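You operate a simulated robot arm through the tools that you are given. There is no shell and no other tool.

You are at the controls of a simulated robot arm. One attempt, no reset.

Task
Put things in order on the top of the white table. At the end: the blue wiping pad from the top of the white table is on the white carton; the blue padlock from the top of the white table stands on top of the silver mandrel; the silver sleeve from the top of the white table stands on top of the yellow tin; the grey sensor from the top of the white table stands on top of the steel cone; whatever was shut is shut again. Leave all else as you found it, and nothing knocked over.

It is judged by the outcome, as a careful person would: the job done as asked, and still so three seconds after it is handed in. It fails if anything else is knocked over, pushed out of place, dropped, spilled or broken.

Robot
A 6-joint arm with a two-finger parallel gripper, fixed in place. Base frame: the origin is at the foot of the arm, x ahead of it, y to its left, z up; the work surface is at about z = 0.86. Units: m, degrees, N and s.
With the tool pointing down near the work surface it reaches from about 0.36 to 0.76 m from the base axis. Its first joint turns from -66.0 to 66.0 degrees. Payload 2.45 kg.
The TCP is the grasp point between the finger pads, 0.024 m short of the fingertips. In the tool frame z runs along the fingers and y along their closing line. Largest opening 0.068 m; finger width 0.017, thickness 0.01; the body of the gripper, 0.04 by 0.07 m, starts 0.041 m behind the TCP.
Orientation is that of the tool frame in the base frame, as a unit quaternion [w, x, y, z]. With the fingers straight down and closing along the base's y, the tool's x points along the base's -x, its y along +y and its z along -z.

Tools
- The arm moves only by the tool play_rows. Its argument "plan" is a list of rows, each an object of numbers (a shift or turn left out is 0, a gripper value left out holds the last): "jaw": the finger opening in mm, from 0 to 68; "x", "y", "z": the shift along the base's x, y, z in mm; "ax", "ay", "az": the turn, a rotation vector about the base's x, y, z in rad. In form: [{"jaw": .., "x": .., "y": .., "z": .., "ax": .., "ay": .., "az": ..}, ...]. A call has 1 to 20 rows; each row is the pose to reach, as a shift and turn from the pose commanded when the call began. Rows are played at 5 a second. More than 0.05 m and 8.6 degrees between two rows, or a gripper value outside its range, and nothing of the call is played. A pose out of reach is approached as far as the arm can. The call stops where the force on the tool passes 40 N (or 10 N more than at its start, if that is more) or the arm is blocked; 0.2 s more then pass. The fingers move at their own pace (about 0.108 m/s each) and stop on an object; they squeeze with about 23 N. The grip force told is the motor's: it shows also when the fingers shut on nothing. Time passes only in rows, and 0.2 s behind the last, so rows that repeat a pose let the fingers close. The reply holds the time, the measured pose of the TCP, the force on the tool along the base axes, the opening and the grip force, in the units named above and with some noise, with the torque about the TCP (base axes, N m) and any sound that the robot's microphone picked up, and new pictures: "pictures" is both (left out), scene, wrist or none.
- Cameras (640 x 400 px; columns grow to the right, rows downward): "scene" is fixed at [0.1633, 0.4111, 1.4621]; the picture's right is [-0.79, -0.61, 0.00], its down [-0.35, 0.45, -0.82] and it looks along [0.50, -0.65, -0.58] (base axes); focal length 345 px, centre (320, 200). "wrist" rides on the gripper at [0.084, 0.011, -0.075] in the tool frame; the picture's right is [-0.13, 0.99, 0.00], its down [-0.60, -0.08, -0.79] and it looks along [-0.79, -0.10, 0.61] (tool axes); focal length 251 px, centre (320, 200). There is no depth. A picture from a camera that has moved, and an enlarged one, comes with that camera's place and axes in the base frame and with its lens.
- close_up(camera, box): a new picture of the part [left, top, right, bottom] of that camera's present view, enlarged. No time passes.
- finish_job(): hands the job in; it is judged then, once.

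Places have to be worked out from the pictures, the camera data and where the tool is seen. Open the gripper and draw the arm clear of the work before you hand the job in, unless the task says otherwise.

The tools are called after "Call:" by a JSON object that holds its "op" and its "data". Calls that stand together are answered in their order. play_rows: Moves the arm, as the interface text tells. Its arguments: {"type":"object","properties":{"plan":{"type":"array","items":{"type":"object","properties":{"jaw":{"type":"number"},"x":{"type":"number"},"y":{"type":"number"},"z":{"type":"number"},"ax":{"type":"number"},"ay":{"type":"number"},"az":{"type":"number"}}}},"pictures":{"type":"string","enum":["both","scene","wrist","none"]}},"required":["plan"]} The other tools are called the same way: close_up (camera, box) takes an enlarged picture of a part of a camera's view; finish_job () hands the job in.

At the start:

```text
time_s: 0.0
tcp_pos: [0.4965, 0.0091, 1.261]
tool_rot: [0.001, -0.001, 1.0, 0.0]
wrist_force: [-0.3, 1.1, 0.1]
torque: [-0.01, -0.01, 0.0]
grip_width: 0.0681
finger_force: 0.1
```

scene: 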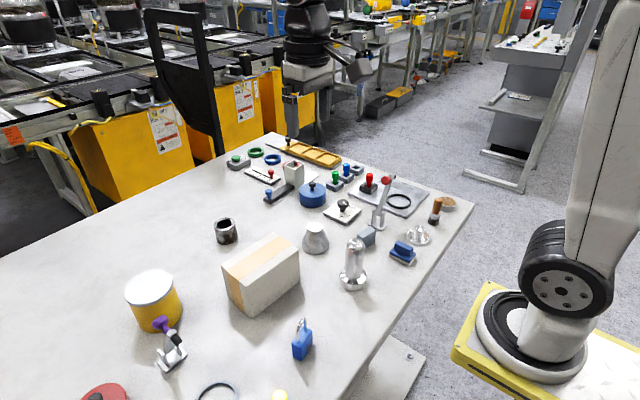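
wrist: 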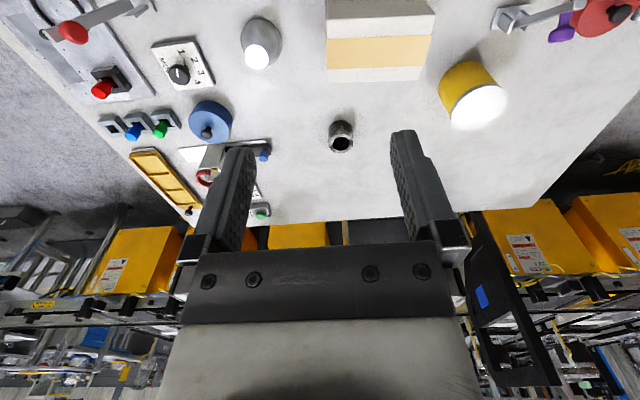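

The pictures show a white table with a lot of objects; I'll enlarge parts of the scene view to identify them before moving.

Call:
{"op": "close_up", "data": {"camera": "scene", "box": [200, 210, 360, 310]}}

Call:
{"op": "close_up", "data": {"camera": "scene", "box": [320, 160, 480, 260]}}

Call:
{"op": "close_up", "data": {"camera": "scene", "box": [210, 120, 370, 220]}}

Call:
{"op": "close_up", "data": {"camera": "scene", "box": [80, 250, 400, 400]}}

Call:
{"op": "close_up", "data": {"camera": "wrist", "box": [0, 0, 320, 200]}}

Call:
{"op": "close_up", "data": {"camera": "wrist", "box": [320, 0, 640, 200]}}

```text
4.00 times, centred on (280, 260) of scene
camera zoom: at [0.1633, 0.4111, 1.4621], right [-0.79, -0.61, 0.0], down [-0.35, 0.45, -0.82], along [0.5, -0.65, -0.58], focal length 1382 px, centre (480, -40)
```

zoom: 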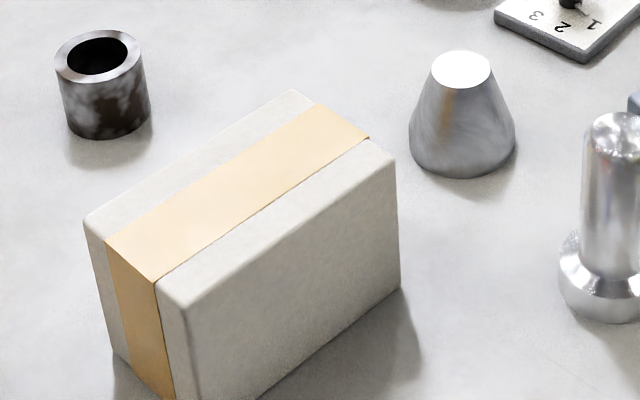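

```text
4.00 times, centred on (400, 210) of scene
camera zoom: at [0.1633, 0.4111, 1.4621], right [-0.79, -0.61, 0.0], down [-0.35, 0.45, -0.82], along [0.5, -0.65, -0.58], focal length 1382 px, centre (0, 160)
```

zoom: 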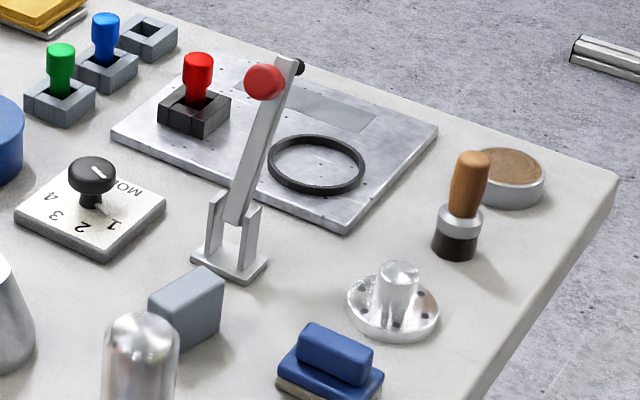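

```text
4.00 times, centred on (290, 170) of scene
camera zoom: at [0.1633, 0.4111, 1.4621], right [-0.79, -0.61, 0.0], down [-0.35, 0.45, -0.82], along [0.5, -0.65, -0.58], focal length 1382 px, centre (440, 320)
```

zoom: 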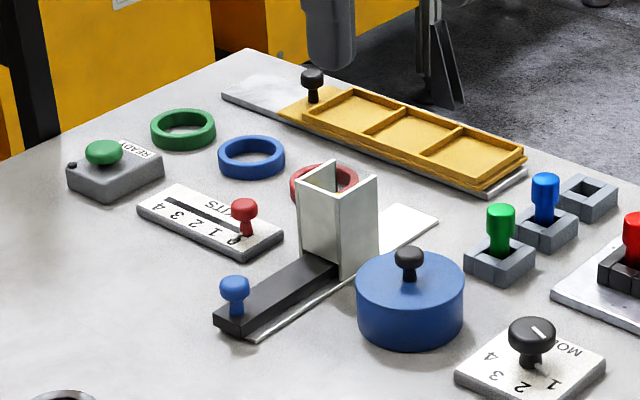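

```text
2.00 times, centred on (240, 325) of scene
camera zoom: at [0.1633, 0.4111, 1.4621], right [-0.79, -0.61, 0.0], down [-0.35, 0.45, -0.82], along [0.5, -0.65, -0.58], focal length 691 px, centre (480, -50)
```

zoom: 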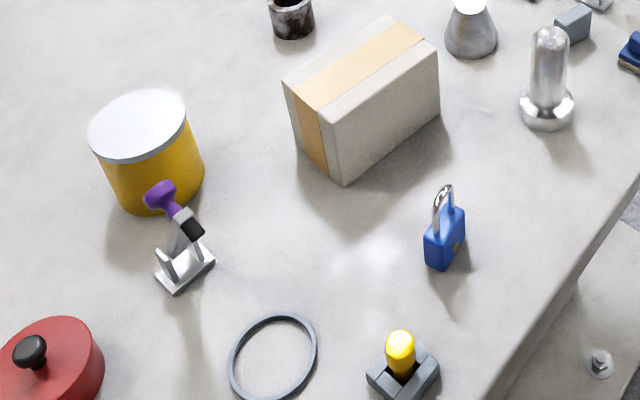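

```text
2.00 times, centred on (160, 100) of wrist
camera zoom: at [0.4121, 0.0215, 1.3377], right [0.13, 0.99, 0.0], down [0.6, -0.08, 0.79], along [0.79, -0.1, -0.61], focal length 503 px, centre (640, 400)
```

zoom: 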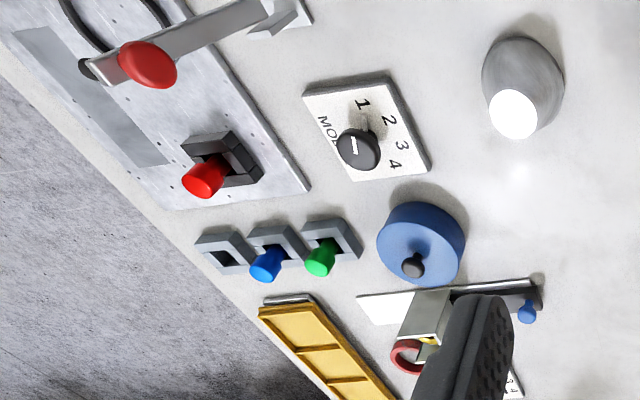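

```text
2.00 times, centred on (480, 100) of wrist
camera zoom: at [0.4121, 0.0215, 1.3377], right [0.13, 0.99, 0.0], down [0.6, -0.08, 0.79], along [0.79, -0.1, -0.61], focal length 503 px, centre (0, 400)
```

zoom: 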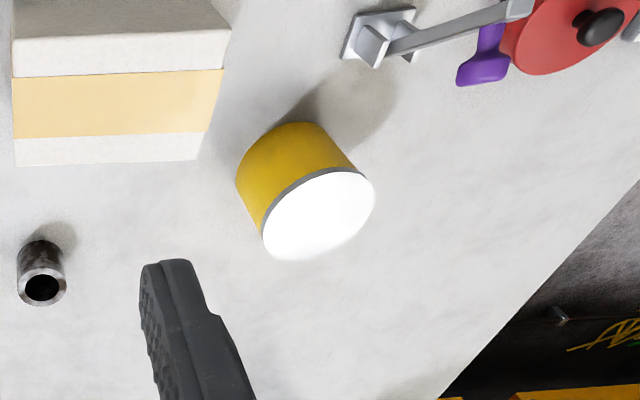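

Now closer looks at the four items and their targets, to get grip directions and top shapes.

Call:
{"op": "close_up", "data": {"camera": "scene", "box": [330, 215, 426, 275]}}

Call:
{"op": "close_up", "data": {"camera": "scene", "box": [325, 225, 389, 300]}}

Call:
{"op": "close_up", "data": {"camera": "scene", "box": [270, 310, 334, 370]}}

Call:
{"op": "close_up", "data": {"camera": "scene", "box": [350, 160, 430, 240]}}

Call:
{"op": "close_up", "data": {"camera": "scene", "box": [200, 205, 264, 255]}}

Call:
{"op": "close_up", "data": {"camera": "scene", "box": [110, 260, 206, 380]}}

```text
6.67 times, centred on (378, 245) of scene
camera zoom: at [0.1633, 0.4111, 1.4621], right [-0.79, -0.61, 0.0], down [-0.35, 0.45, -0.82], along [0.5, -0.65, -0.58], focal length 2303 px, centre (-67, -100)
```

zoom: 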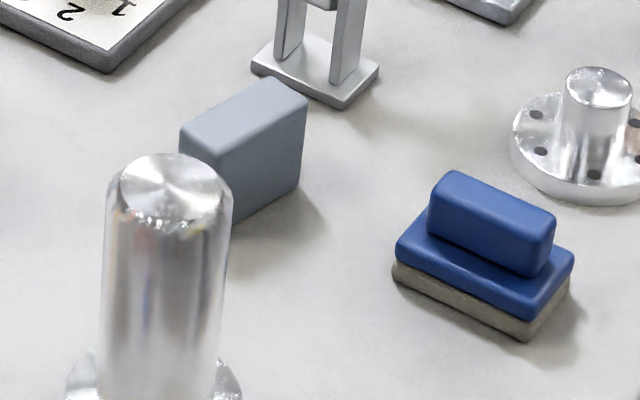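

```text
5.33 times, centred on (357, 262) of scene
camera zoom: at [0.1633, 0.4111, 1.4621], right [-0.79, -0.61, 0.0], down [-0.35, 0.45, -0.82], along [0.5, -0.65, -0.58], focal length 1842 px, centre (123, -133)
```

zoom: 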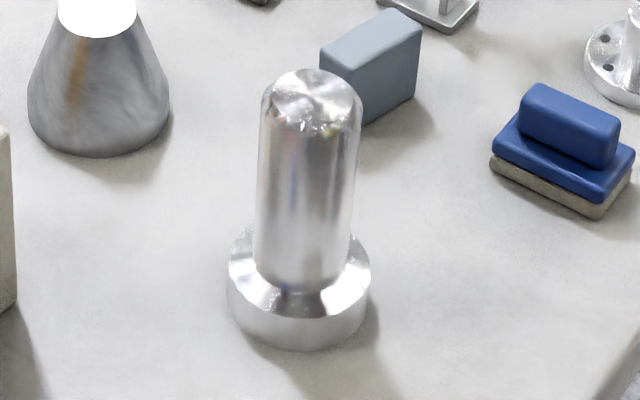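

```text
6.67 times, centred on (302, 340) of scene
camera zoom: at [0.1633, 0.4111, 1.4621], right [-0.79, -0.61, 0.0], down [-0.35, 0.45, -0.82], along [0.5, -0.65, -0.58], focal length 2303 px, centre (440, -733)
```

zoom: 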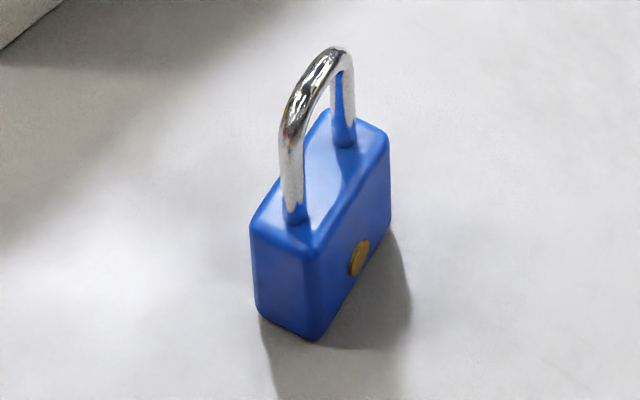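

```text
5.00 times, centred on (390, 200) of scene
camera zoom: at [0.1633, 0.4111, 1.4621], right [-0.79, -0.61, 0.0], down [-0.35, 0.45, -0.82], along [0.5, -0.65, -0.58], focal length 1727 px, centre (-30, 200)
```

zoom: 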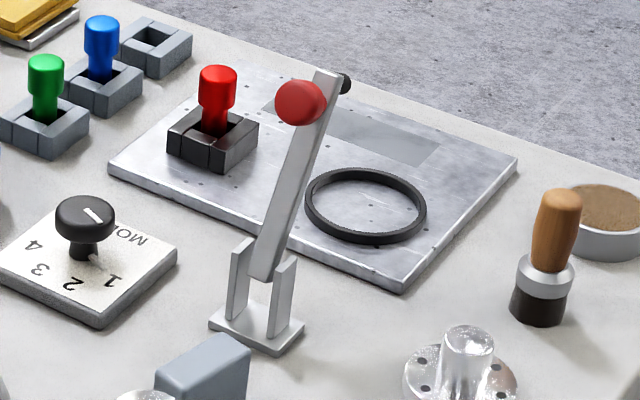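

```text
8.00 times, centred on (232, 230) of scene
camera zoom: at [0.1633, 0.4111, 1.4621], right [-0.79, -0.61, 0.0], down [-0.35, 0.45, -0.82], along [0.5, -0.65, -0.58], focal length 2763 px, centre (1024, -40)
```

zoom: 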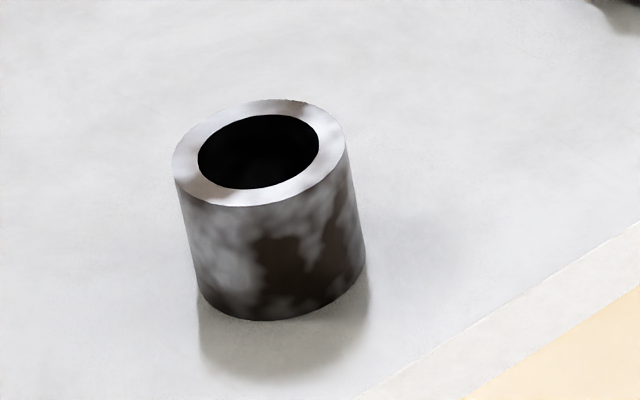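

```text
3.33 times, centred on (158, 320) of scene
camera zoom: at [0.1633, 0.4111, 1.4621], right [-0.79, -0.61, 0.0], down [-0.35, 0.45, -0.82], along [0.5, -0.65, -0.58], focal length 1151 px, centre (860, -200)
```

zoom: 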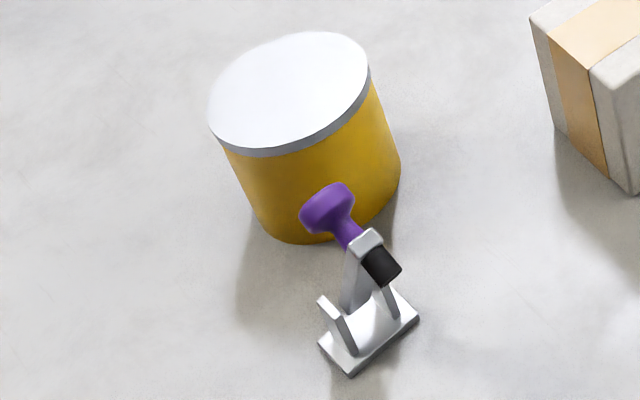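

The items are identified: padlock at about (0.413, 0.140), mandrel at (0.432, −0.057), sensor at (0.471, −0.176), cone at (0.568, −0.095), pad at (0.377, −0.196), carton top centre at (0.574, 0.078, 0.957), sleeve at (0.765, 0.024) and tin top at (0.693, 0.261, 0.946). I'll start with the sleeve by moving to an observation pose above and in front of it.

Call:
{"op": "play_rows", "data": {"plan": [{"jaw": 68, "x": 17, "y": 3, "z": -30}, {"x": 35, "y": 5, "z": -60}, {"x": 52, "y": 8, "z": -90}, {"x": 70, "y": 10, "z": -120}, {"x": 88, "y": 13, "z": -150}, {"x": 104, "y": 15, "z": -181}, {"x": 104, "y": 15, "z": -181}], "pictures": "both"}}

```text
time_s: 1.6
tcp_pos: [0.5988, 0.0239, 1.0792]
tool_rot: [0.001, -0.001, 1.0, 0.0]
wrist_force: [-0.6, -0.5, 0.8]
torque: [-0.01, 0.02, -0.03]
grip_width: 0.068
finger_force: 0.0
camera wrist: at [0.5146, 0.0353, 1.1547], right [0.13, 0.99, 0.0], down [0.6, -0.08, 0.79], along [0.79, -0.1, -0.61], focal length 251 px, centre (320, 200)
```

scene: 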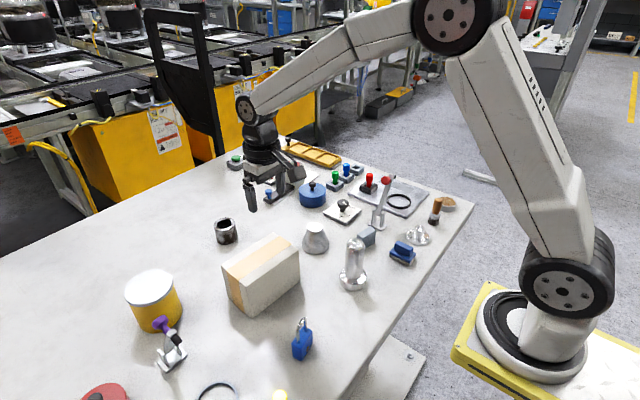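
wrist: 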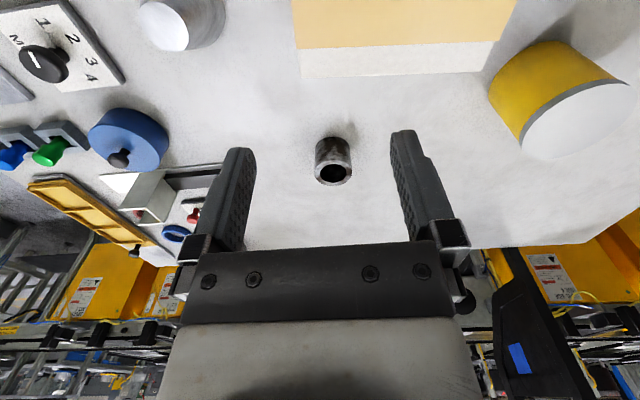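

The arm tracks well. I'll enlarge the wrist view around the sleeve and tin to get exact positions.

Call:
{"op": "close_up", "data": {"camera": "wrist", "box": [272, 115, 400, 195]}}

Call:
{"op": "close_up", "data": {"camera": "wrist", "box": [460, 20, 640, 180]}}

```text
5.00 times, centred on (336, 155) of wrist
camera zoom: at [0.5146, 0.0353, 1.1547], right [0.13, 0.99, 0.0], down [0.6, -0.08, 0.79], along [0.79, -0.1, -0.61], focal length 1257 px, centre (240, 425)
```

zoom: 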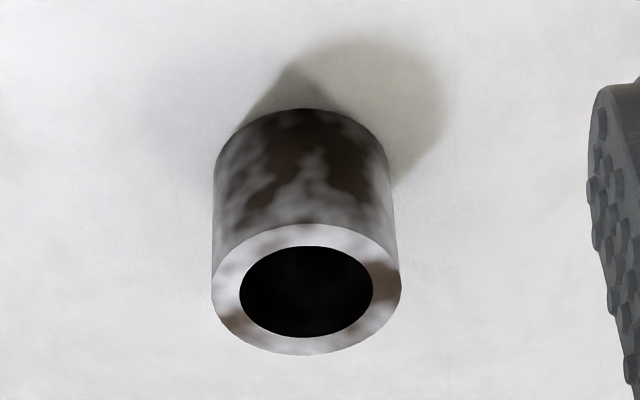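

```text
2.50 times, centred on (550, 100) of wrist
camera zoom: at [0.5146, 0.0353, 1.1547], right [0.13, 0.99, 0.0], down [0.6, -0.08, 0.79], along [0.79, -0.1, -0.61], focal length 629 px, centre (-255, 450)
```

zoom: 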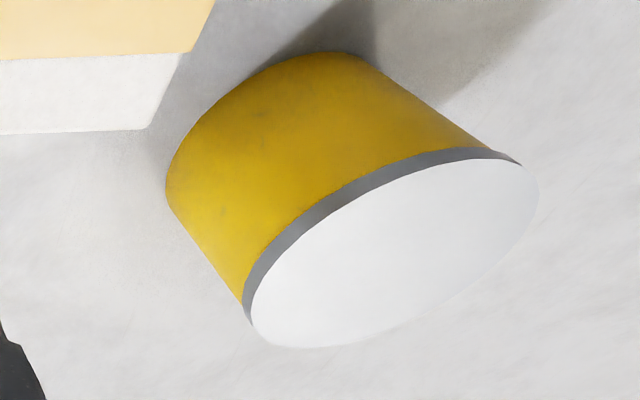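

Combining both views, the sleeve is at about (0.772, 0.0205), Ø54 mm, with its top at 0.909. That's slightly past the straight-down reach, so I'll tilt the fingers forward about 8.5° and move above it.

Call:
{"op": "play_rows", "data": {"plan": [{"jaw": 68, "x": 35, "y": -1, "z": -10, "ay": -0.03}, {"x": 70, "y": -2, "z": -20, "ay": -0.06}, {"x": 105, "y": -3, "z": -35, "ay": -0.09}, {"x": 140, "y": -3.5, "z": -55, "ay": -0.12}, {"x": 174, "y": -3.5, "z": -80, "ay": -0.15}, {"x": 174, "y": -3.5, "z": -80, "ay": -0.15}]}}

```text
time_s: 3.0
tcp_pos: [0.7769, 0.0209, 0.998]
tool_rot: [0.075, 0.0, 0.997, 0.0]
wrist_force: [0.1, 0.5, -0.2]
torque: [0.01, -0.02, -0.02]
grip_width: 0.0679
finger_force: 0.0
camera wrist: at [0.6824, 0.0328, 1.0619], right [0.13, 0.99, 0.02], down [0.48, -0.08, 0.87], along [0.87, -0.1, -0.48], focal length 251 px, centre (320, 200)
```

scene: 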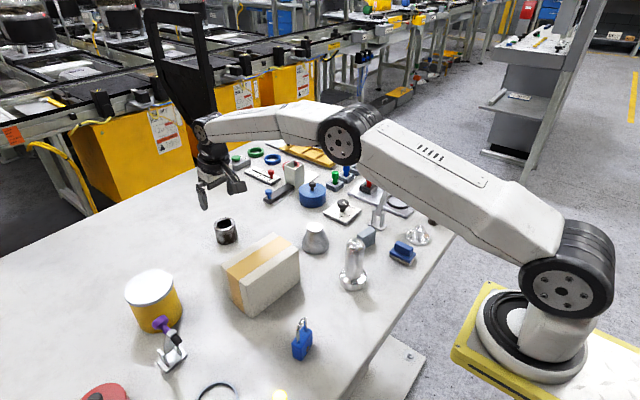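
wrist: 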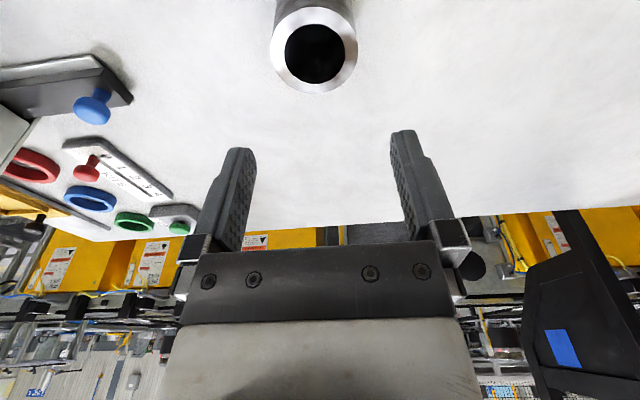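

From this pose the sleeve reads (0.773, 0.0206), so the jaws are centred over it. I'll descend straight down to grip height.

Call:
{"op": "play_rows", "data": {"plan": [{"jaw": 68, "z": -25, "x": -0.5}, {"z": -50, "x": -1}, {"z": -70, "x": -1}, {"z": -85, "x": -1}, {"z": -98, "x": -1}, {"z": -109, "x": -1}, {"z": -109, "x": -1}]}}

```text
time_s: 4.6
tcp_pos: [0.7762, 0.0231, 0.8934]
tool_rot: [0.076, 0.0, 0.997, 0.001]
wrist_force: [0.4, 0.8, 0.0]
torque: [0.0, 0.02, -0.01]
grip_width: 0.068
finger_force: 0.0
camera wrist: at [0.6812, 0.0348, 0.9545], right [0.13, 0.99, 0.02], down [0.48, -0.08, 0.88], along [0.87, -0.1, -0.48], focal length 251 px, centre (320, 200)
```

scene: 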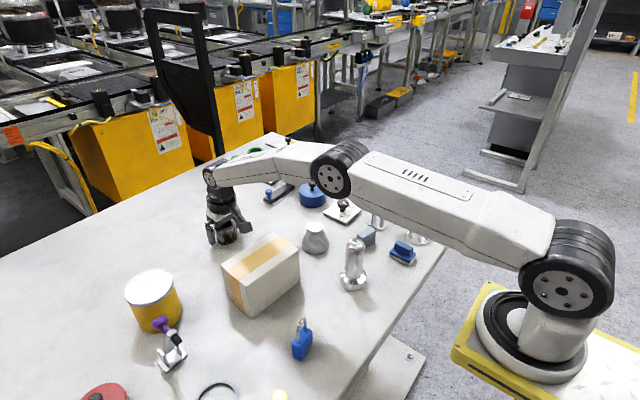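
wrist: 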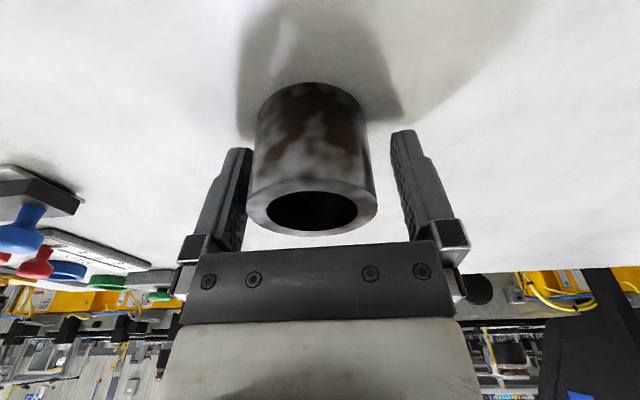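

The jaws sit about 2.5 mm to +y and 4 mm far in x relative to the sleeve. I'll nudge to centre, then close.

Call:
{"op": "play_rows", "data": {"plan": [{"jaw": 68, "x": -3, "y": -2.5, "z": -1}, {"jaw": 68, "x": -3, "y": -2.5, "z": -1}, {"jaw": 50, "x": -3, "y": -2.5, "z": -1}, {"jaw": 40, "x": -3, "y": -2.5, "z": -1}, {"jaw": 40, "x": -3, "y": -2.5, "z": -1}, {"jaw": 40, "x": -3, "y": -2.5, "z": -1}]}}

```text
time_s: 6.0
tcp_pos: [0.7722, 0.02, 0.8915]
tool_rot: [0.076, 0.0, 0.997, 0.0]
wrist_force: [0.0, 0.4, 0.9]
torque: [0.03, 0.01, 0.05]
grip_width: 0.0535
finger_force: 22.8
camera wrist: at [0.678, 0.0313, 0.9539], right [0.13, 0.99, 0.02], down [0.48, -0.08, 0.88], along [0.87, -0.1, -0.48], focal length 251 px, centre (320, 200)
```

scene: 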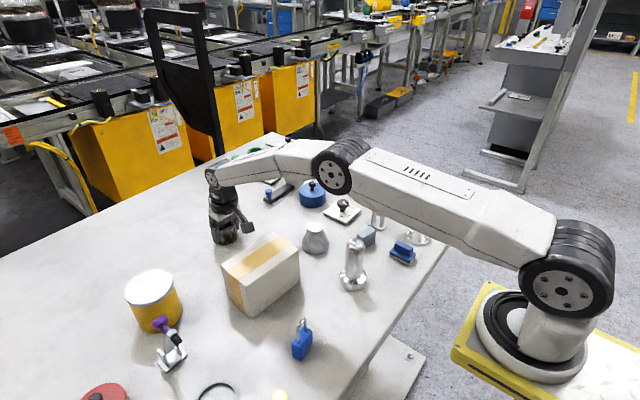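
wrist: 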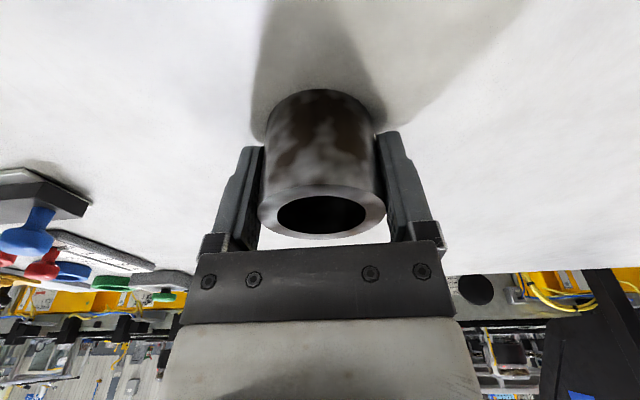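

The sleeve is gripped (53.5 mm, 22.8 N). I'll lift it straight up.

Call:
{"op": "play_rows", "data": {"plan": [{"jaw": 40, "z": 8}, {"z": 25}, {"z": 50}, {"z": 80}, {"z": 110}, {"z": 140}, {"z": 150}, {"z": 150}]}}

```text
time_s: 7.8
tcp_pos: [0.7688, 0.0193, 1.0392]
tool_rot: [0.075, 0.001, 0.997, 0.0]
wrist_force: [-0.7, 0.7, -3.9]
torque: [-0.03, -0.01, -0.02]
grip_width: 0.0537
finger_force: 22.7
camera wrist: at [0.6753, 0.0306, 1.1016], right [0.13, 0.99, 0.02], down [0.48, -0.08, 0.87], along [0.87, -0.1, -0.48], focal length 251 px, centre (320, 200)
```

scene: 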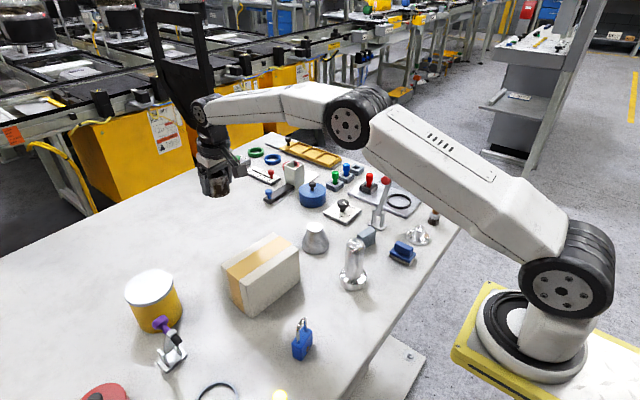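
wrist: 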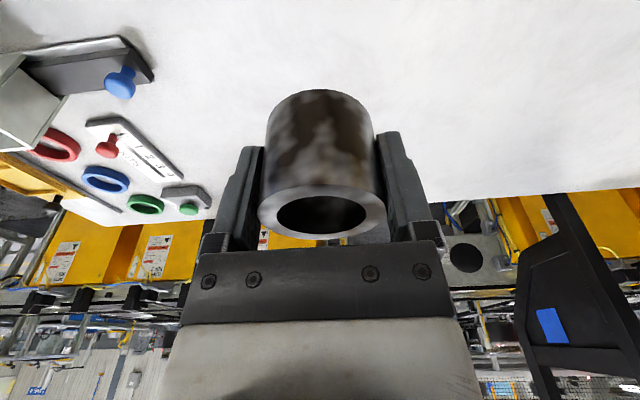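

The sleeve is held securely with a load of about 4 N. I'll carry it at this height to above the tin at about (0.691, 0.261), yawing with the base so the gripper stays clear of the purple knob.

Call:
{"op": "play_rows", "data": {"plan": [{"jaw": 40, "x": -4, "y": 20, "z": 3, "az": 0.03}, {"x": -12, "y": 52, "z": 6, "az": 0.08}, {"x": -22, "y": 86, "z": 8, "az": 0.13}, {"x": -33, "y": 120, "z": 8, "az": 0.18}, {"x": -45, "y": 154, "z": 8, "az": 0.23}, {"x": -57, "y": 188, "z": 8, "az": 0.28}, {"x": -69, "y": 220, "z": 8, "az": 0.33}, {"x": -78, "y": 241, "z": 8, "az": 0.36}, {"x": -78, "y": 241, "z": 8, "az": 0.36}, {"x": -78, "y": 241, "z": 8, "az": 0.36}]}}

```text
time_s: 10.0
tcp_pos: [0.6922, 0.2604, 1.0449]
tool_rot: [0.074, -0.179, 0.981, 0.014]
wrist_force: [0.6, 1.2, -4.7]
torque: [0.03, -0.01, 0.02]
grip_width: 0.0536
finger_force: 23.1
camera wrist: at [0.5999, 0.2384, 1.1086], right [-0.23, 0.97, 0.02], down [0.47, 0.1, 0.87], along [0.85, 0.21, -0.48], focal length 251 px, centre (320, 200)
```

scene: 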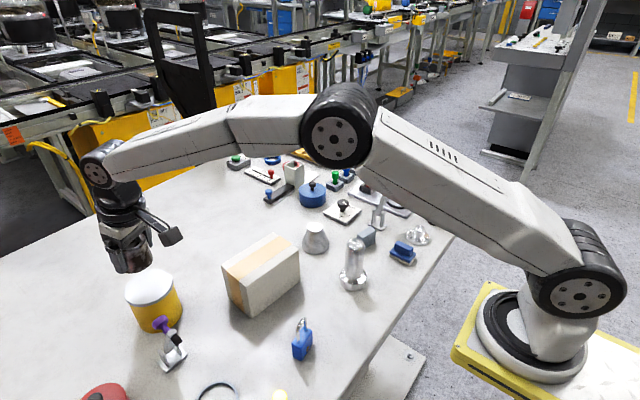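
wrist: 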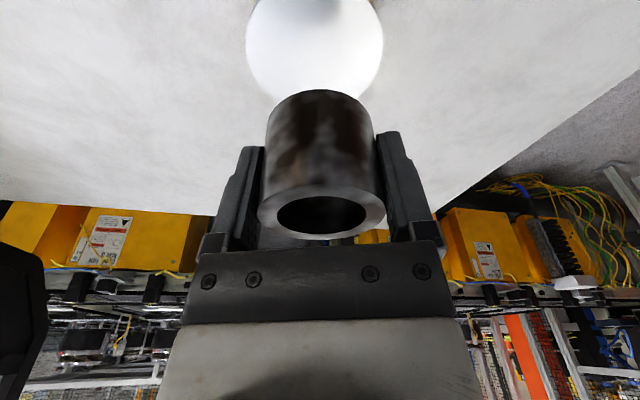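

The tin lid shows centred ahead of the sleeve, at about (0.687, 0.259). I'll nudge by −4 mm in x and lower to just above the lid.

Call:
{"op": "play_rows", "data": {"plan": [{"jaw": 40, "x": -4, "y": -1.5, "z": -12}, {"x": -4, "y": -1.5, "z": -27}, {"x": -4, "y": -1.5, "z": -42}, {"x": -4, "y": -1.5, "z": -52}, {"x": -4, "y": -1.5, "z": -58}, {"x": -4, "y": -1.5, "z": -58}]}}

Call:
{"op": "close_up", "data": {"camera": "scene", "box": [90, 220, 218, 340]}}

```text
time_s: 11.4
tcp_pos: [0.6888, 0.2575, 0.9888]
tool_rot: [0.074, -0.18, 0.981, 0.014]
wrist_force: [0.0, -0.7, -4.3]
torque: [0.0, 0.05, 0.02]
grip_width: 0.0536
finger_force: 22.8
camera wrist: at [0.5961, 0.2353, 1.0517], right [-0.23, 0.97, 0.02], down [0.47, 0.1, 0.87], along [0.85, 0.21, -0.48], focal length 251 px, centre (320, 200)
```

scene: 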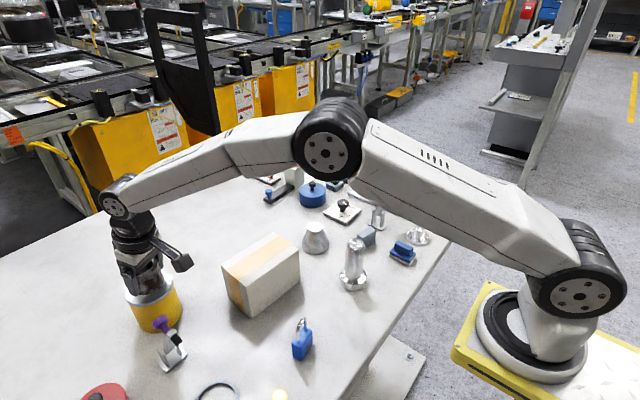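
wrist: 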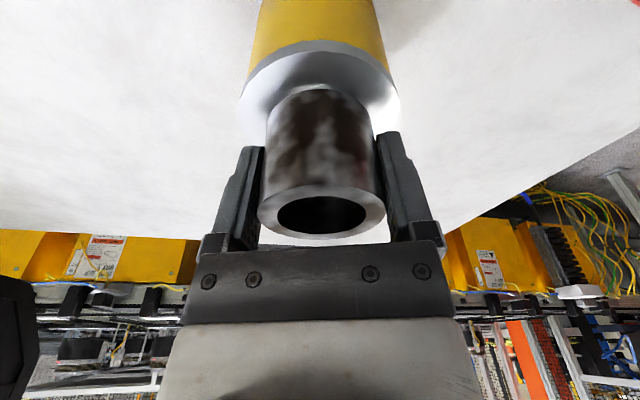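

```text
3.33 times, centred on (154, 280) of scene
camera zoom: at [0.1634, 0.4111, 1.4621], right [-0.79, -0.61, 0.0], down [-0.35, 0.45, -0.82], along [0.5, -0.65, -0.58], focal length 1151 px, centre (873, -67)
```

zoom: 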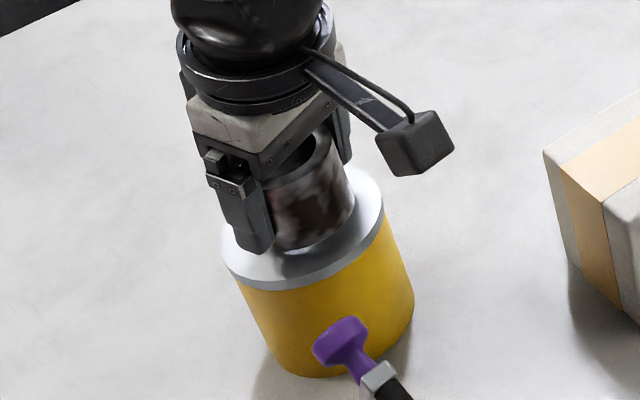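

The sleeve is centred over the lid, with a gap of about 7 mm. I'll lower in small steps, watching the force.

Call:
{"op": "play_rows", "data": {"plan": [{"jaw": 40, "z": -2}, {"z": -4}, {"z": -6}, {"z": -6}], "pictures": "none"}}

Call:
{"op": "play_rows", "data": {"plan": [{"jaw": 40, "z": -1}, {"z": -2}, {"z": -2}], "pictures": "wrist"}}

Call:
{"op": "close_up", "data": {"camera": "scene", "box": [110, 250, 190, 300]}}

```text
time_s: 12.4
tcp_pos: [0.6887, 0.2581, 0.9842]
tool_rot: [0.074, -0.179, 0.981, 0.014]
wrist_force: [0.7, 0.0, -3.9]
torque: [-0.01, 0.01, 0.03]
grip_width: 0.0537
finger_force: 23.1
```

```text
time_s: 13.2
tcp_pos: [0.6883, 0.2586, 0.9839]
tool_rot: [0.076, -0.179, 0.981, 0.013]
wrist_force: [-0.3, 0.1, -3.8]
torque: [0.01, 0.03, -0.01]
grip_width: 0.0539
finger_force: 22.9
camera wrist: at [0.5966, 0.2357, 1.0454], right [-0.23, 0.97, 0.02], down [0.47, 0.1, 0.87], along [0.85, 0.21, -0.48], focal length 251 px, centre (320, 200)
```

wrist: 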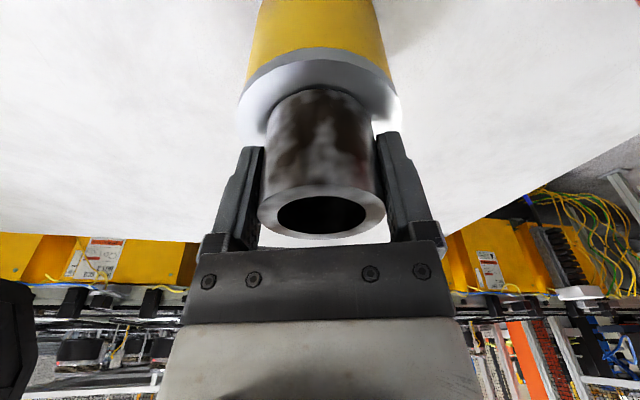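

```text
8.00 times, centred on (150, 275) of scene
camera zoom: at [0.1634, 0.4111, 1.4621], right [-0.79, -0.61, 0.0], down [-0.35, 0.45, -0.82], along [0.5, -0.65, -0.58], focal length 2763 px, centre (1680, -400)
```

zoom: 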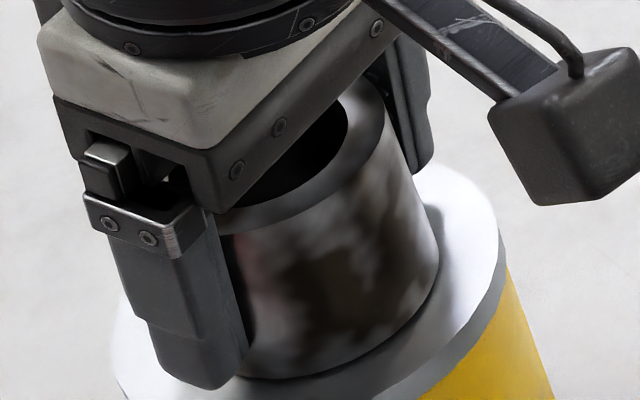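

Force is unchanged, so no contact yet. I'll keep lowering in small steps.

Call:
{"op": "play_rows", "data": {"plan": [{"jaw": 40, "z": -1}, {"z": -2}, {"z": -2}], "pictures": "none"}}

Call:
{"op": "play_rows", "data": {"plan": [{"jaw": 40, "z": -1}, {"z": -1.5}, {"z": -1.5}], "pictures": "none"}}

Call:
{"op": "close_up", "data": {"camera": "scene", "box": [110, 250, 190, 300]}}

```text
time_s: 14.0
tcp_pos: [0.6887, 0.2583, 0.9807]
tool_rot: [0.075, -0.179, 0.981, 0.014]
wrist_force: [0.4, -1.4, -0.9]
torque: [-0.07, 0.08, 0.04]
grip_width: 0.0538
finger_force: 22.5
```

```text
time_s: 14.8
tcp_pos: [0.6893, 0.2581, 0.9817]
tool_rot: [0.077, -0.179, 0.981, 0.014]
wrist_force: [-1.8, -5.1, 13.7]
torque: [-0.11, 0.09, 0.11]
grip_width: 0.0536
finger_force: 23.4
```

```text
8.00 times, centred on (150, 275) of scene
camera zoom: at [0.163, 0.4108, 1.4622], right [-0.79, -0.61, 0.0], down [-0.35, 0.46, -0.82], along [0.5, -0.65, -0.58], focal length 2763 px, centre (1680, -400)
```

zoom: 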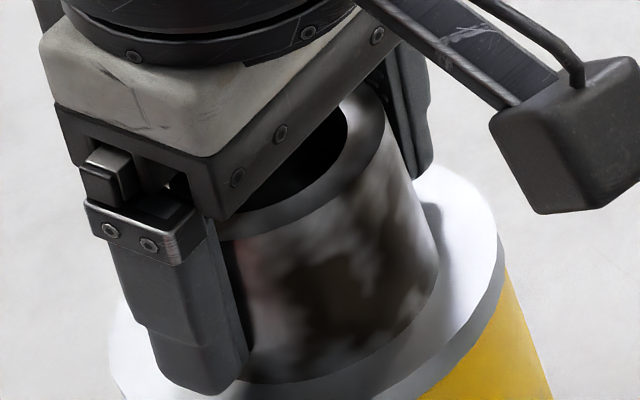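

There is contact (about 14 N). I'll ease up 1 mm to relieve the push, then open the jaws gradually.

Call:
{"op": "play_rows", "data": {"plan": [{"jaw": 40, "z": 1}, {"jaw": 40, "z": 1}, {"jaw": 56, "z": 1}, {"jaw": 60, "z": 1}, {"jaw": 68, "z": 1}, {"jaw": 68, "z": 1}], "pictures": "wrist"}}

Call:
{"op": "close_up", "data": {"camera": "scene", "box": [90, 220, 218, 340]}}

```text
time_s: 16.2
tcp_pos: [0.688, 0.2579, 0.9821]
tool_rot: [0.074, -0.179, 0.981, 0.013]
wrist_force: [0.4, -0.2, 0.8]
torque: [-0.02, 0.04, 0.02]
grip_width: 0.0681
finger_force: 0.1
camera wrist: at [0.5962, 0.2363, 1.0434], right [-0.23, 0.97, 0.02], down [0.47, 0.09, 0.88], along [0.85, 0.21, -0.48], focal length 251 px, centre (320, 200)
```

wrist: 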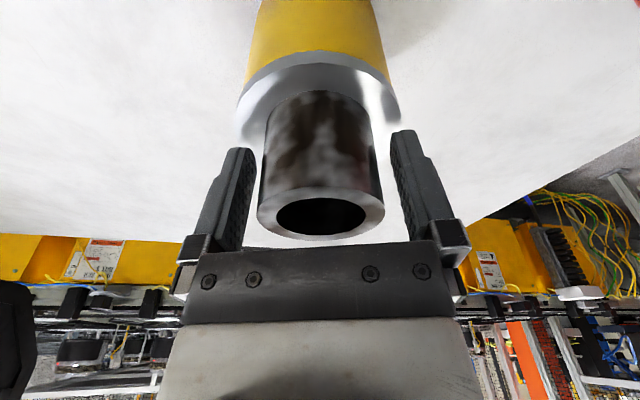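

```text
3.33 times, centred on (154, 280) of scene
camera zoom: at [0.1633, 0.4111, 1.4621], right [-0.79, -0.61, 0.0], down [-0.35, 0.45, -0.82], along [0.5, -0.65, -0.58], focal length 1151 px, centre (873, -67)
```

zoom: 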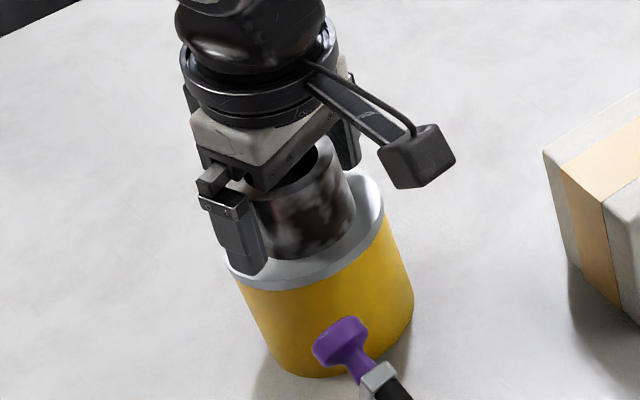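

Jaws are open and the sleeve is standing on the lid. I'll lift straight up and clear.

Call:
{"op": "play_rows", "data": {"plan": [{"jaw": 68, "z": 8}, {"z": 25}, {"z": 55}, {"z": 95}, {"z": 140}, {"z": 180}, {"z": 180}]}}

Call:
{"op": "close_up", "data": {"camera": "scene", "box": [90, 220, 218, 340]}}

```text
time_s: 17.8
tcp_pos: [0.686, 0.2576, 1.1584]
tool_rot: [0.075, -0.18, 0.981, 0.014]
wrist_force: [-0.7, -0.2, 0.2]
torque: [0.03, 0.0, 0.02]
grip_width: 0.0678
finger_force: 0.1
camera wrist: at [0.5947, 0.2336, 1.2207], right [-0.23, 0.97, 0.02], down [0.47, 0.1, 0.88], along [0.85, 0.21, -0.48], focal length 251 px, centre (320, 200)
```

scene: 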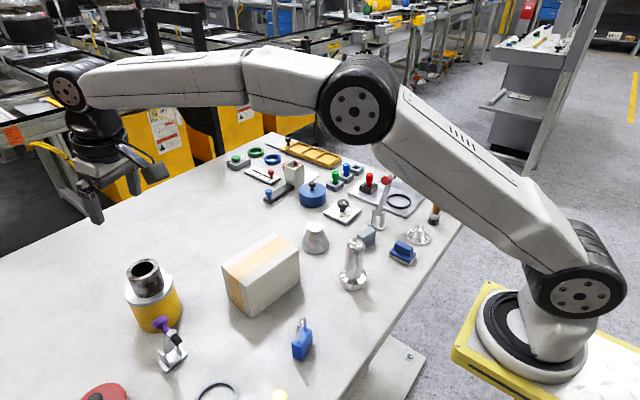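
wrist: 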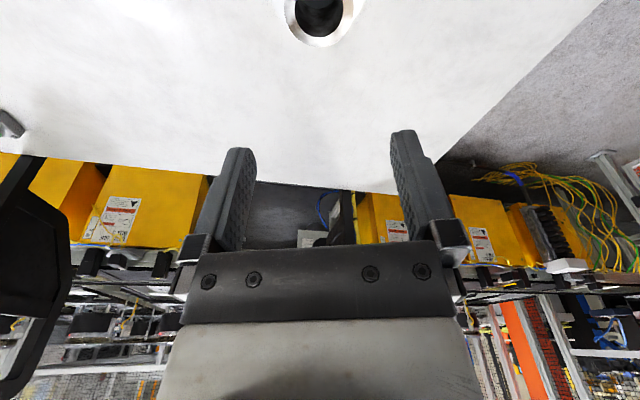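

```text
3.33 times, centred on (154, 280) of scene
camera zoom: at [0.1633, 0.4111, 1.4621], right [-0.79, -0.61, 0.0], down [-0.35, 0.45, -0.82], along [0.5, -0.65, -0.58], focal length 1151 px, centre (873, -67)
```

zoom: 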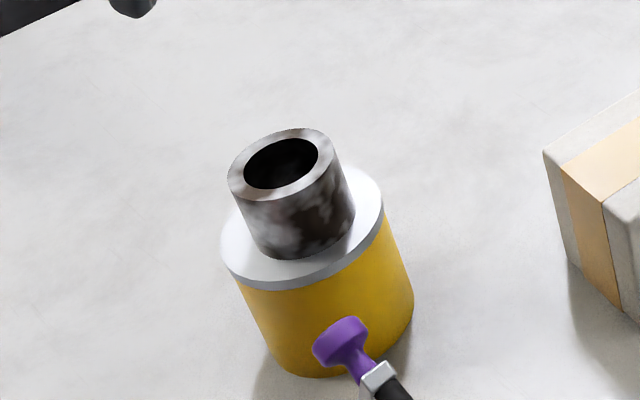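

The sleeve sits well centred on the tin. Next is the sensor: I'll undo the tilt while moving to a high point over the middle of the table.

Call:
{"op": "play_rows", "data": {"plan": [{"jaw": 68, "x": -20, "y": -20, "z": 15, "ax": -0.0075, "ay": 0.02}, {"x": -45, "y": -50, "z": 25, "ax": -0.015, "ay": 0.04}, {"x": -73, "y": -80, "z": 35, "ax": -0.0225, "ay": 0.06}, {"x": -100, "y": -112, "z": 42, "ax": -0.03, "ay": 0.08}, {"x": -128, "y": -144, "z": 42, "ax": -0.0378, "ay": 0.1005}, {"x": -156, "y": -176, "z": 42, "ax": -0.0453, "ay": 0.1204}, {"x": -186, "y": -207, "z": 42, "ax": -0.0528, "ay": 0.1404}, {"x": -186, "y": -207, "z": 42, "ax": -0.0528, "ay": 0.1404}], "pictures": "none"}}

```text
time_s: 19.6
tcp_pos: [0.4997, 0.0529, 1.2029]
tool_rot: [0.0, -0.18, 0.984, 0.0]
wrist_force: [0.0, -1.0, -0.1]
torque: [-0.04, 0.03, -0.05]
grip_width: 0.0679
finger_force: 0.0
```

Upright now. I'll yaw to about −100° (camera on the +y side, closing across the sensor's thin side) while moving to look at the sensor.

Call:
{"op": "play_rows", "data": {"plan": [{"jaw": 68, "x": -2, "y": -10, "z": -6, "az": -0.14}, {"x": -4, "y": -20, "z": -13, "az": -0.28}, {"x": -6, "y": -31, "z": -20, "az": -0.42}, {"x": -8, "y": -41, "z": -27, "az": -0.56}, {"x": -10, "y": -51, "z": -33, "az": -0.7}, {"x": -12, "y": -61, "z": -40, "az": -0.84}, {"x": -14, "y": -71, "z": -47, "az": -0.98}, {"x": -15, "y": -82, "z": -53, "az": -1.12}, {"x": -17, "y": -92, "z": -60, "az": -1.26}, {"x": -19, "y": -102, "z": -67, "az": -1.4}, {"x": -21, "y": -112, "z": -73, "az": -1.54}, {"x": -23, "y": -122, "z": -80, "az": -1.68}, {"x": -25, "y": -133, "z": -87, "az": -1.82}, {"x": -27, "y": -143, "z": -93, "az": -1.96}, {"x": -29, "y": -153, "z": -100, "az": -2.105}, {"x": -29, "y": -153, "z": -100, "az": -2.105}], "pictures": "both"}}

```text
time_s: 23.0
tcp_pos: [0.4723, -0.1036, 1.1022]
tool_rot: [0.0, 0.766, 0.643, -0.001]
wrist_force: [-0.1, 0.4, 0.6]
torque: [0.02, -0.01, -0.01]
grip_width: 0.068
finger_force: 0.1
camera wrist: at [0.4988, -0.0217, 1.1784], right [0.95, -0.3, 0.0], down [-0.18, -0.58, 0.79], along [-0.24, -0.76, -0.61], focal length 251 px, centre (320, 200)
```

scene: 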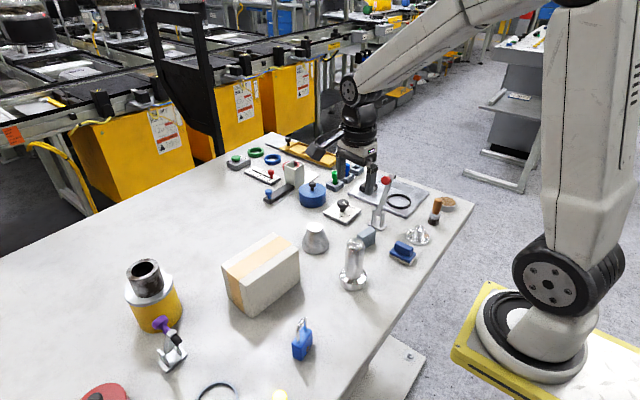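
wrist: 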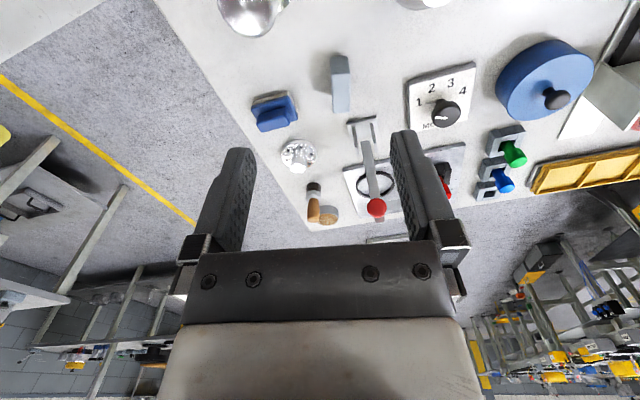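

Now a zoom of the wrist view on the sensor and its neighbours, to get its exact place and rotation.

Call:
{"op": "close_up", "data": {"camera": "wrist", "box": [300, 35, 396, 135]}}

Call:
{"op": "close_up", "data": {"camera": "wrist", "box": [200, 0, 520, 200]}}

Call:
{"op": "close_up", "data": {"camera": "wrist", "box": [230, 75, 326, 135]}}

```text
4.00 times, centred on (348, 85) of wrist
camera zoom: at [0.4988, -0.0217, 1.1784], right [0.95, -0.3, 0.0], down [-0.18, -0.58, 0.79], along [-0.24, -0.76, -0.61], focal length 1006 px, centre (208, 660)
```

zoom: 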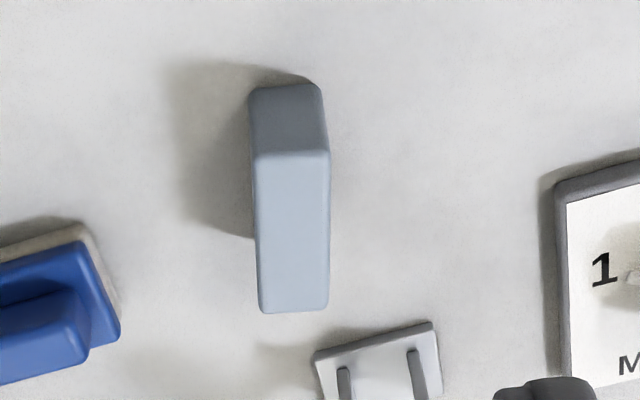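

```text
2.00 times, centred on (360, 100) of wrist
camera zoom: at [0.4988, -0.0217, 1.1784], right [0.95, -0.3, 0.0], down [-0.18, -0.58, 0.79], along [-0.24, -0.76, -0.61], focal length 503 px, centre (240, 400)
```

zoom: 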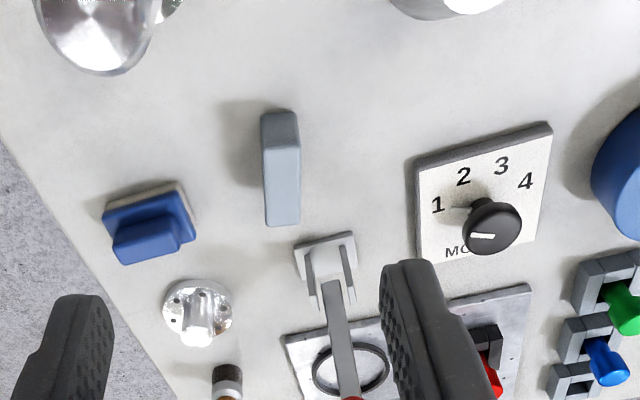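

```text
6.67 times, centred on (278, 105) of wrist
camera zoom: at [0.4988, -0.0217, 1.1784], right [0.95, -0.3, 0.0], down [-0.18, -0.58, 0.79], along [-0.24, -0.76, -0.61], focal length 1676 px, centre (600, 833)
```

zoom: 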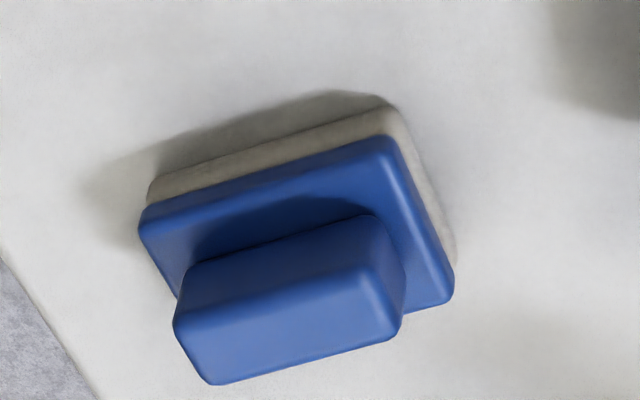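

The wrist view puts the sensor about (+2, −73.5) mm from the TCP, rotated so its thin axis is at −13.5°. I'll move above it with a small extra yaw and a narrower jaw.

Call:
{"op": "play_rows", "data": {"plan": [{"jaw": 50, "x": 0, "y": -18, "z": -25, "az": -0.015}, {"x": 1, "y": -36, "z": -50, "az": -0.03}, {"x": 2, "y": -55, "z": -75, "az": -0.045}, {"x": 2, "y": -73.5, "z": -100, "az": -0.06}, {"x": 2, "y": -73.5, "z": -100, "az": -0.06}], "pictures": "wrist"}}

```text
time_s: 24.2
tcp_pos: [0.4744, -0.1731, 1.0018]
tool_rot: [0.001, 0.785, 0.62, -0.001]
wrist_force: [0.0, 0.1, 0.1]
torque: [-0.02, 0.0, -0.03]
grip_width: 0.0499
finger_force: 0.1
camera wrist: at [0.5028, -0.0938, 1.0781], right [0.93, -0.36, 0.0], down [-0.22, -0.57, 0.79], along [-0.28, -0.74, -0.61], focal length 251 px, centre (320, 200)
```

wrist: 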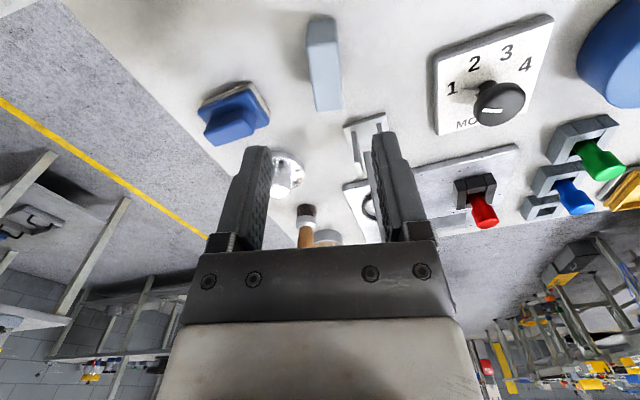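

I'll zoom in on the sensor to check alignment before descending.

Call:
{"op": "close_up", "data": {"camera": "wrist", "box": [270, 10, 398, 120]}}

```text
3.64 times, centred on (334, 65) of wrist
camera zoom: at [0.5028, -0.0938, 1.0781], right [0.93, -0.36, 0.0], down [-0.22, -0.57, 0.79], along [-0.28, -0.74, -0.61], focal length 914 px, centre (269, 691)
```

zoom: 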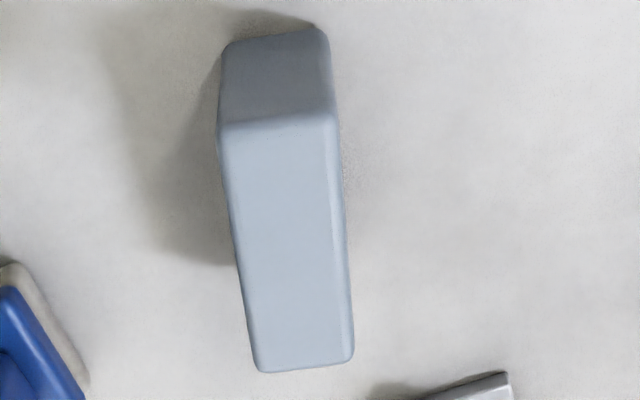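

Orientation matches. The sensor centre is (+3.2, −4.4) mm from the TCP, so I'll correct that and descend to grip height.

Call:
{"op": "play_rows", "data": {"plan": [{"jaw": 50, "x": 3.2, "y": -4.4, "z": -10}, {"x": 3.2, "y": -4.4, "z": -40}, {"x": 3.2, "y": -4.4, "z": -70}, {"x": 3.2, "y": -4.4, "z": -92}, {"x": 3.2, "y": -4.4, "z": -108}, {"x": 3.2, "y": -4.4, "z": -108}], "pictures": "both"}}

```text
time_s: 25.6
tcp_pos: [0.4774, -0.1774, 0.8946]
tool_rot: [0.001, 0.785, 0.62, -0.001]
wrist_force: [0.2, -0.1, 0.2]
torque: [0.05, 0.0, -0.03]
grip_width: 0.05
finger_force: 0.1
camera wrist: at [0.5083, -0.0982, 0.9703], right [0.93, -0.36, 0.0], down [-0.22, -0.57, 0.79], along [-0.28, -0.74, -0.61], focal length 251 px, centre (320, 200)
```

scene: 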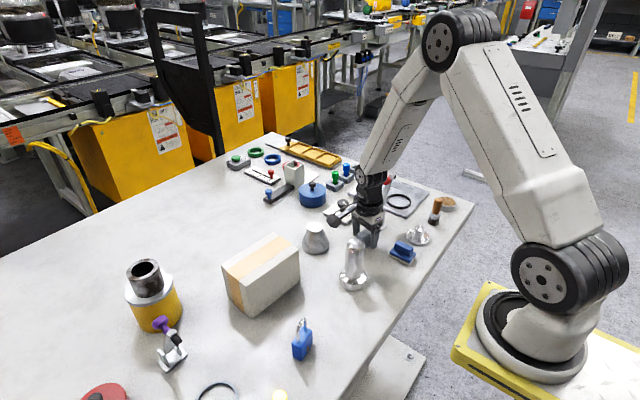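
wrist: 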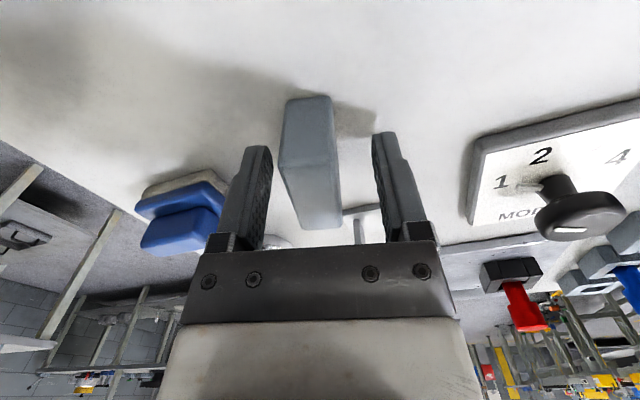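

The sensor is between the fingers, about 2.5 mm off centre. I'll nudge over and close gently.

Call:
{"op": "play_rows", "data": {"plan": [{"jaw": 50, "x": -2, "y": 2}, {"jaw": 36, "x": -2, "y": 2}, {"jaw": 24, "x": -2, "y": 2}, {"jaw": 10, "x": -2, "y": 2}, {"jaw": 10, "x": -2, "y": 2}, {"jaw": 10, "x": -2, "y": 2}], "pictures": "wrist"}}

```text
time_s: 27.0
tcp_pos: [0.4765, -0.1768, 0.8955]
tool_rot: [0.001, 0.785, 0.62, -0.002]
wrist_force: [-0.9, 0.0, 0.9]
torque: [0.0, 0.0, -0.02]
grip_width: 0.0212
finger_force: 23.3
camera wrist: at [0.5059, -0.0968, 0.9707], right [0.93, -0.36, 0.0], down [-0.22, -0.57, 0.79], along [-0.28, -0.74, -0.61], focal length 251 px, centre (320, 200)
```

wrist: 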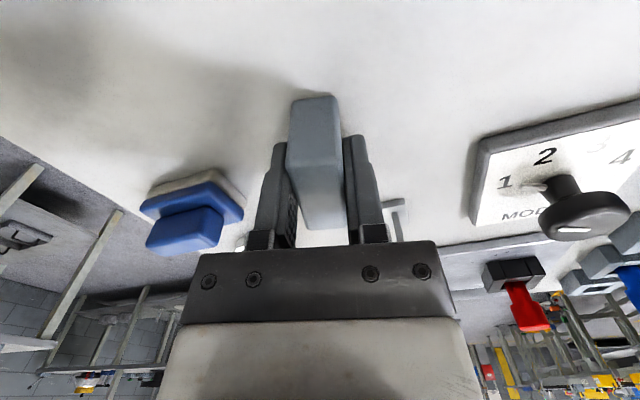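

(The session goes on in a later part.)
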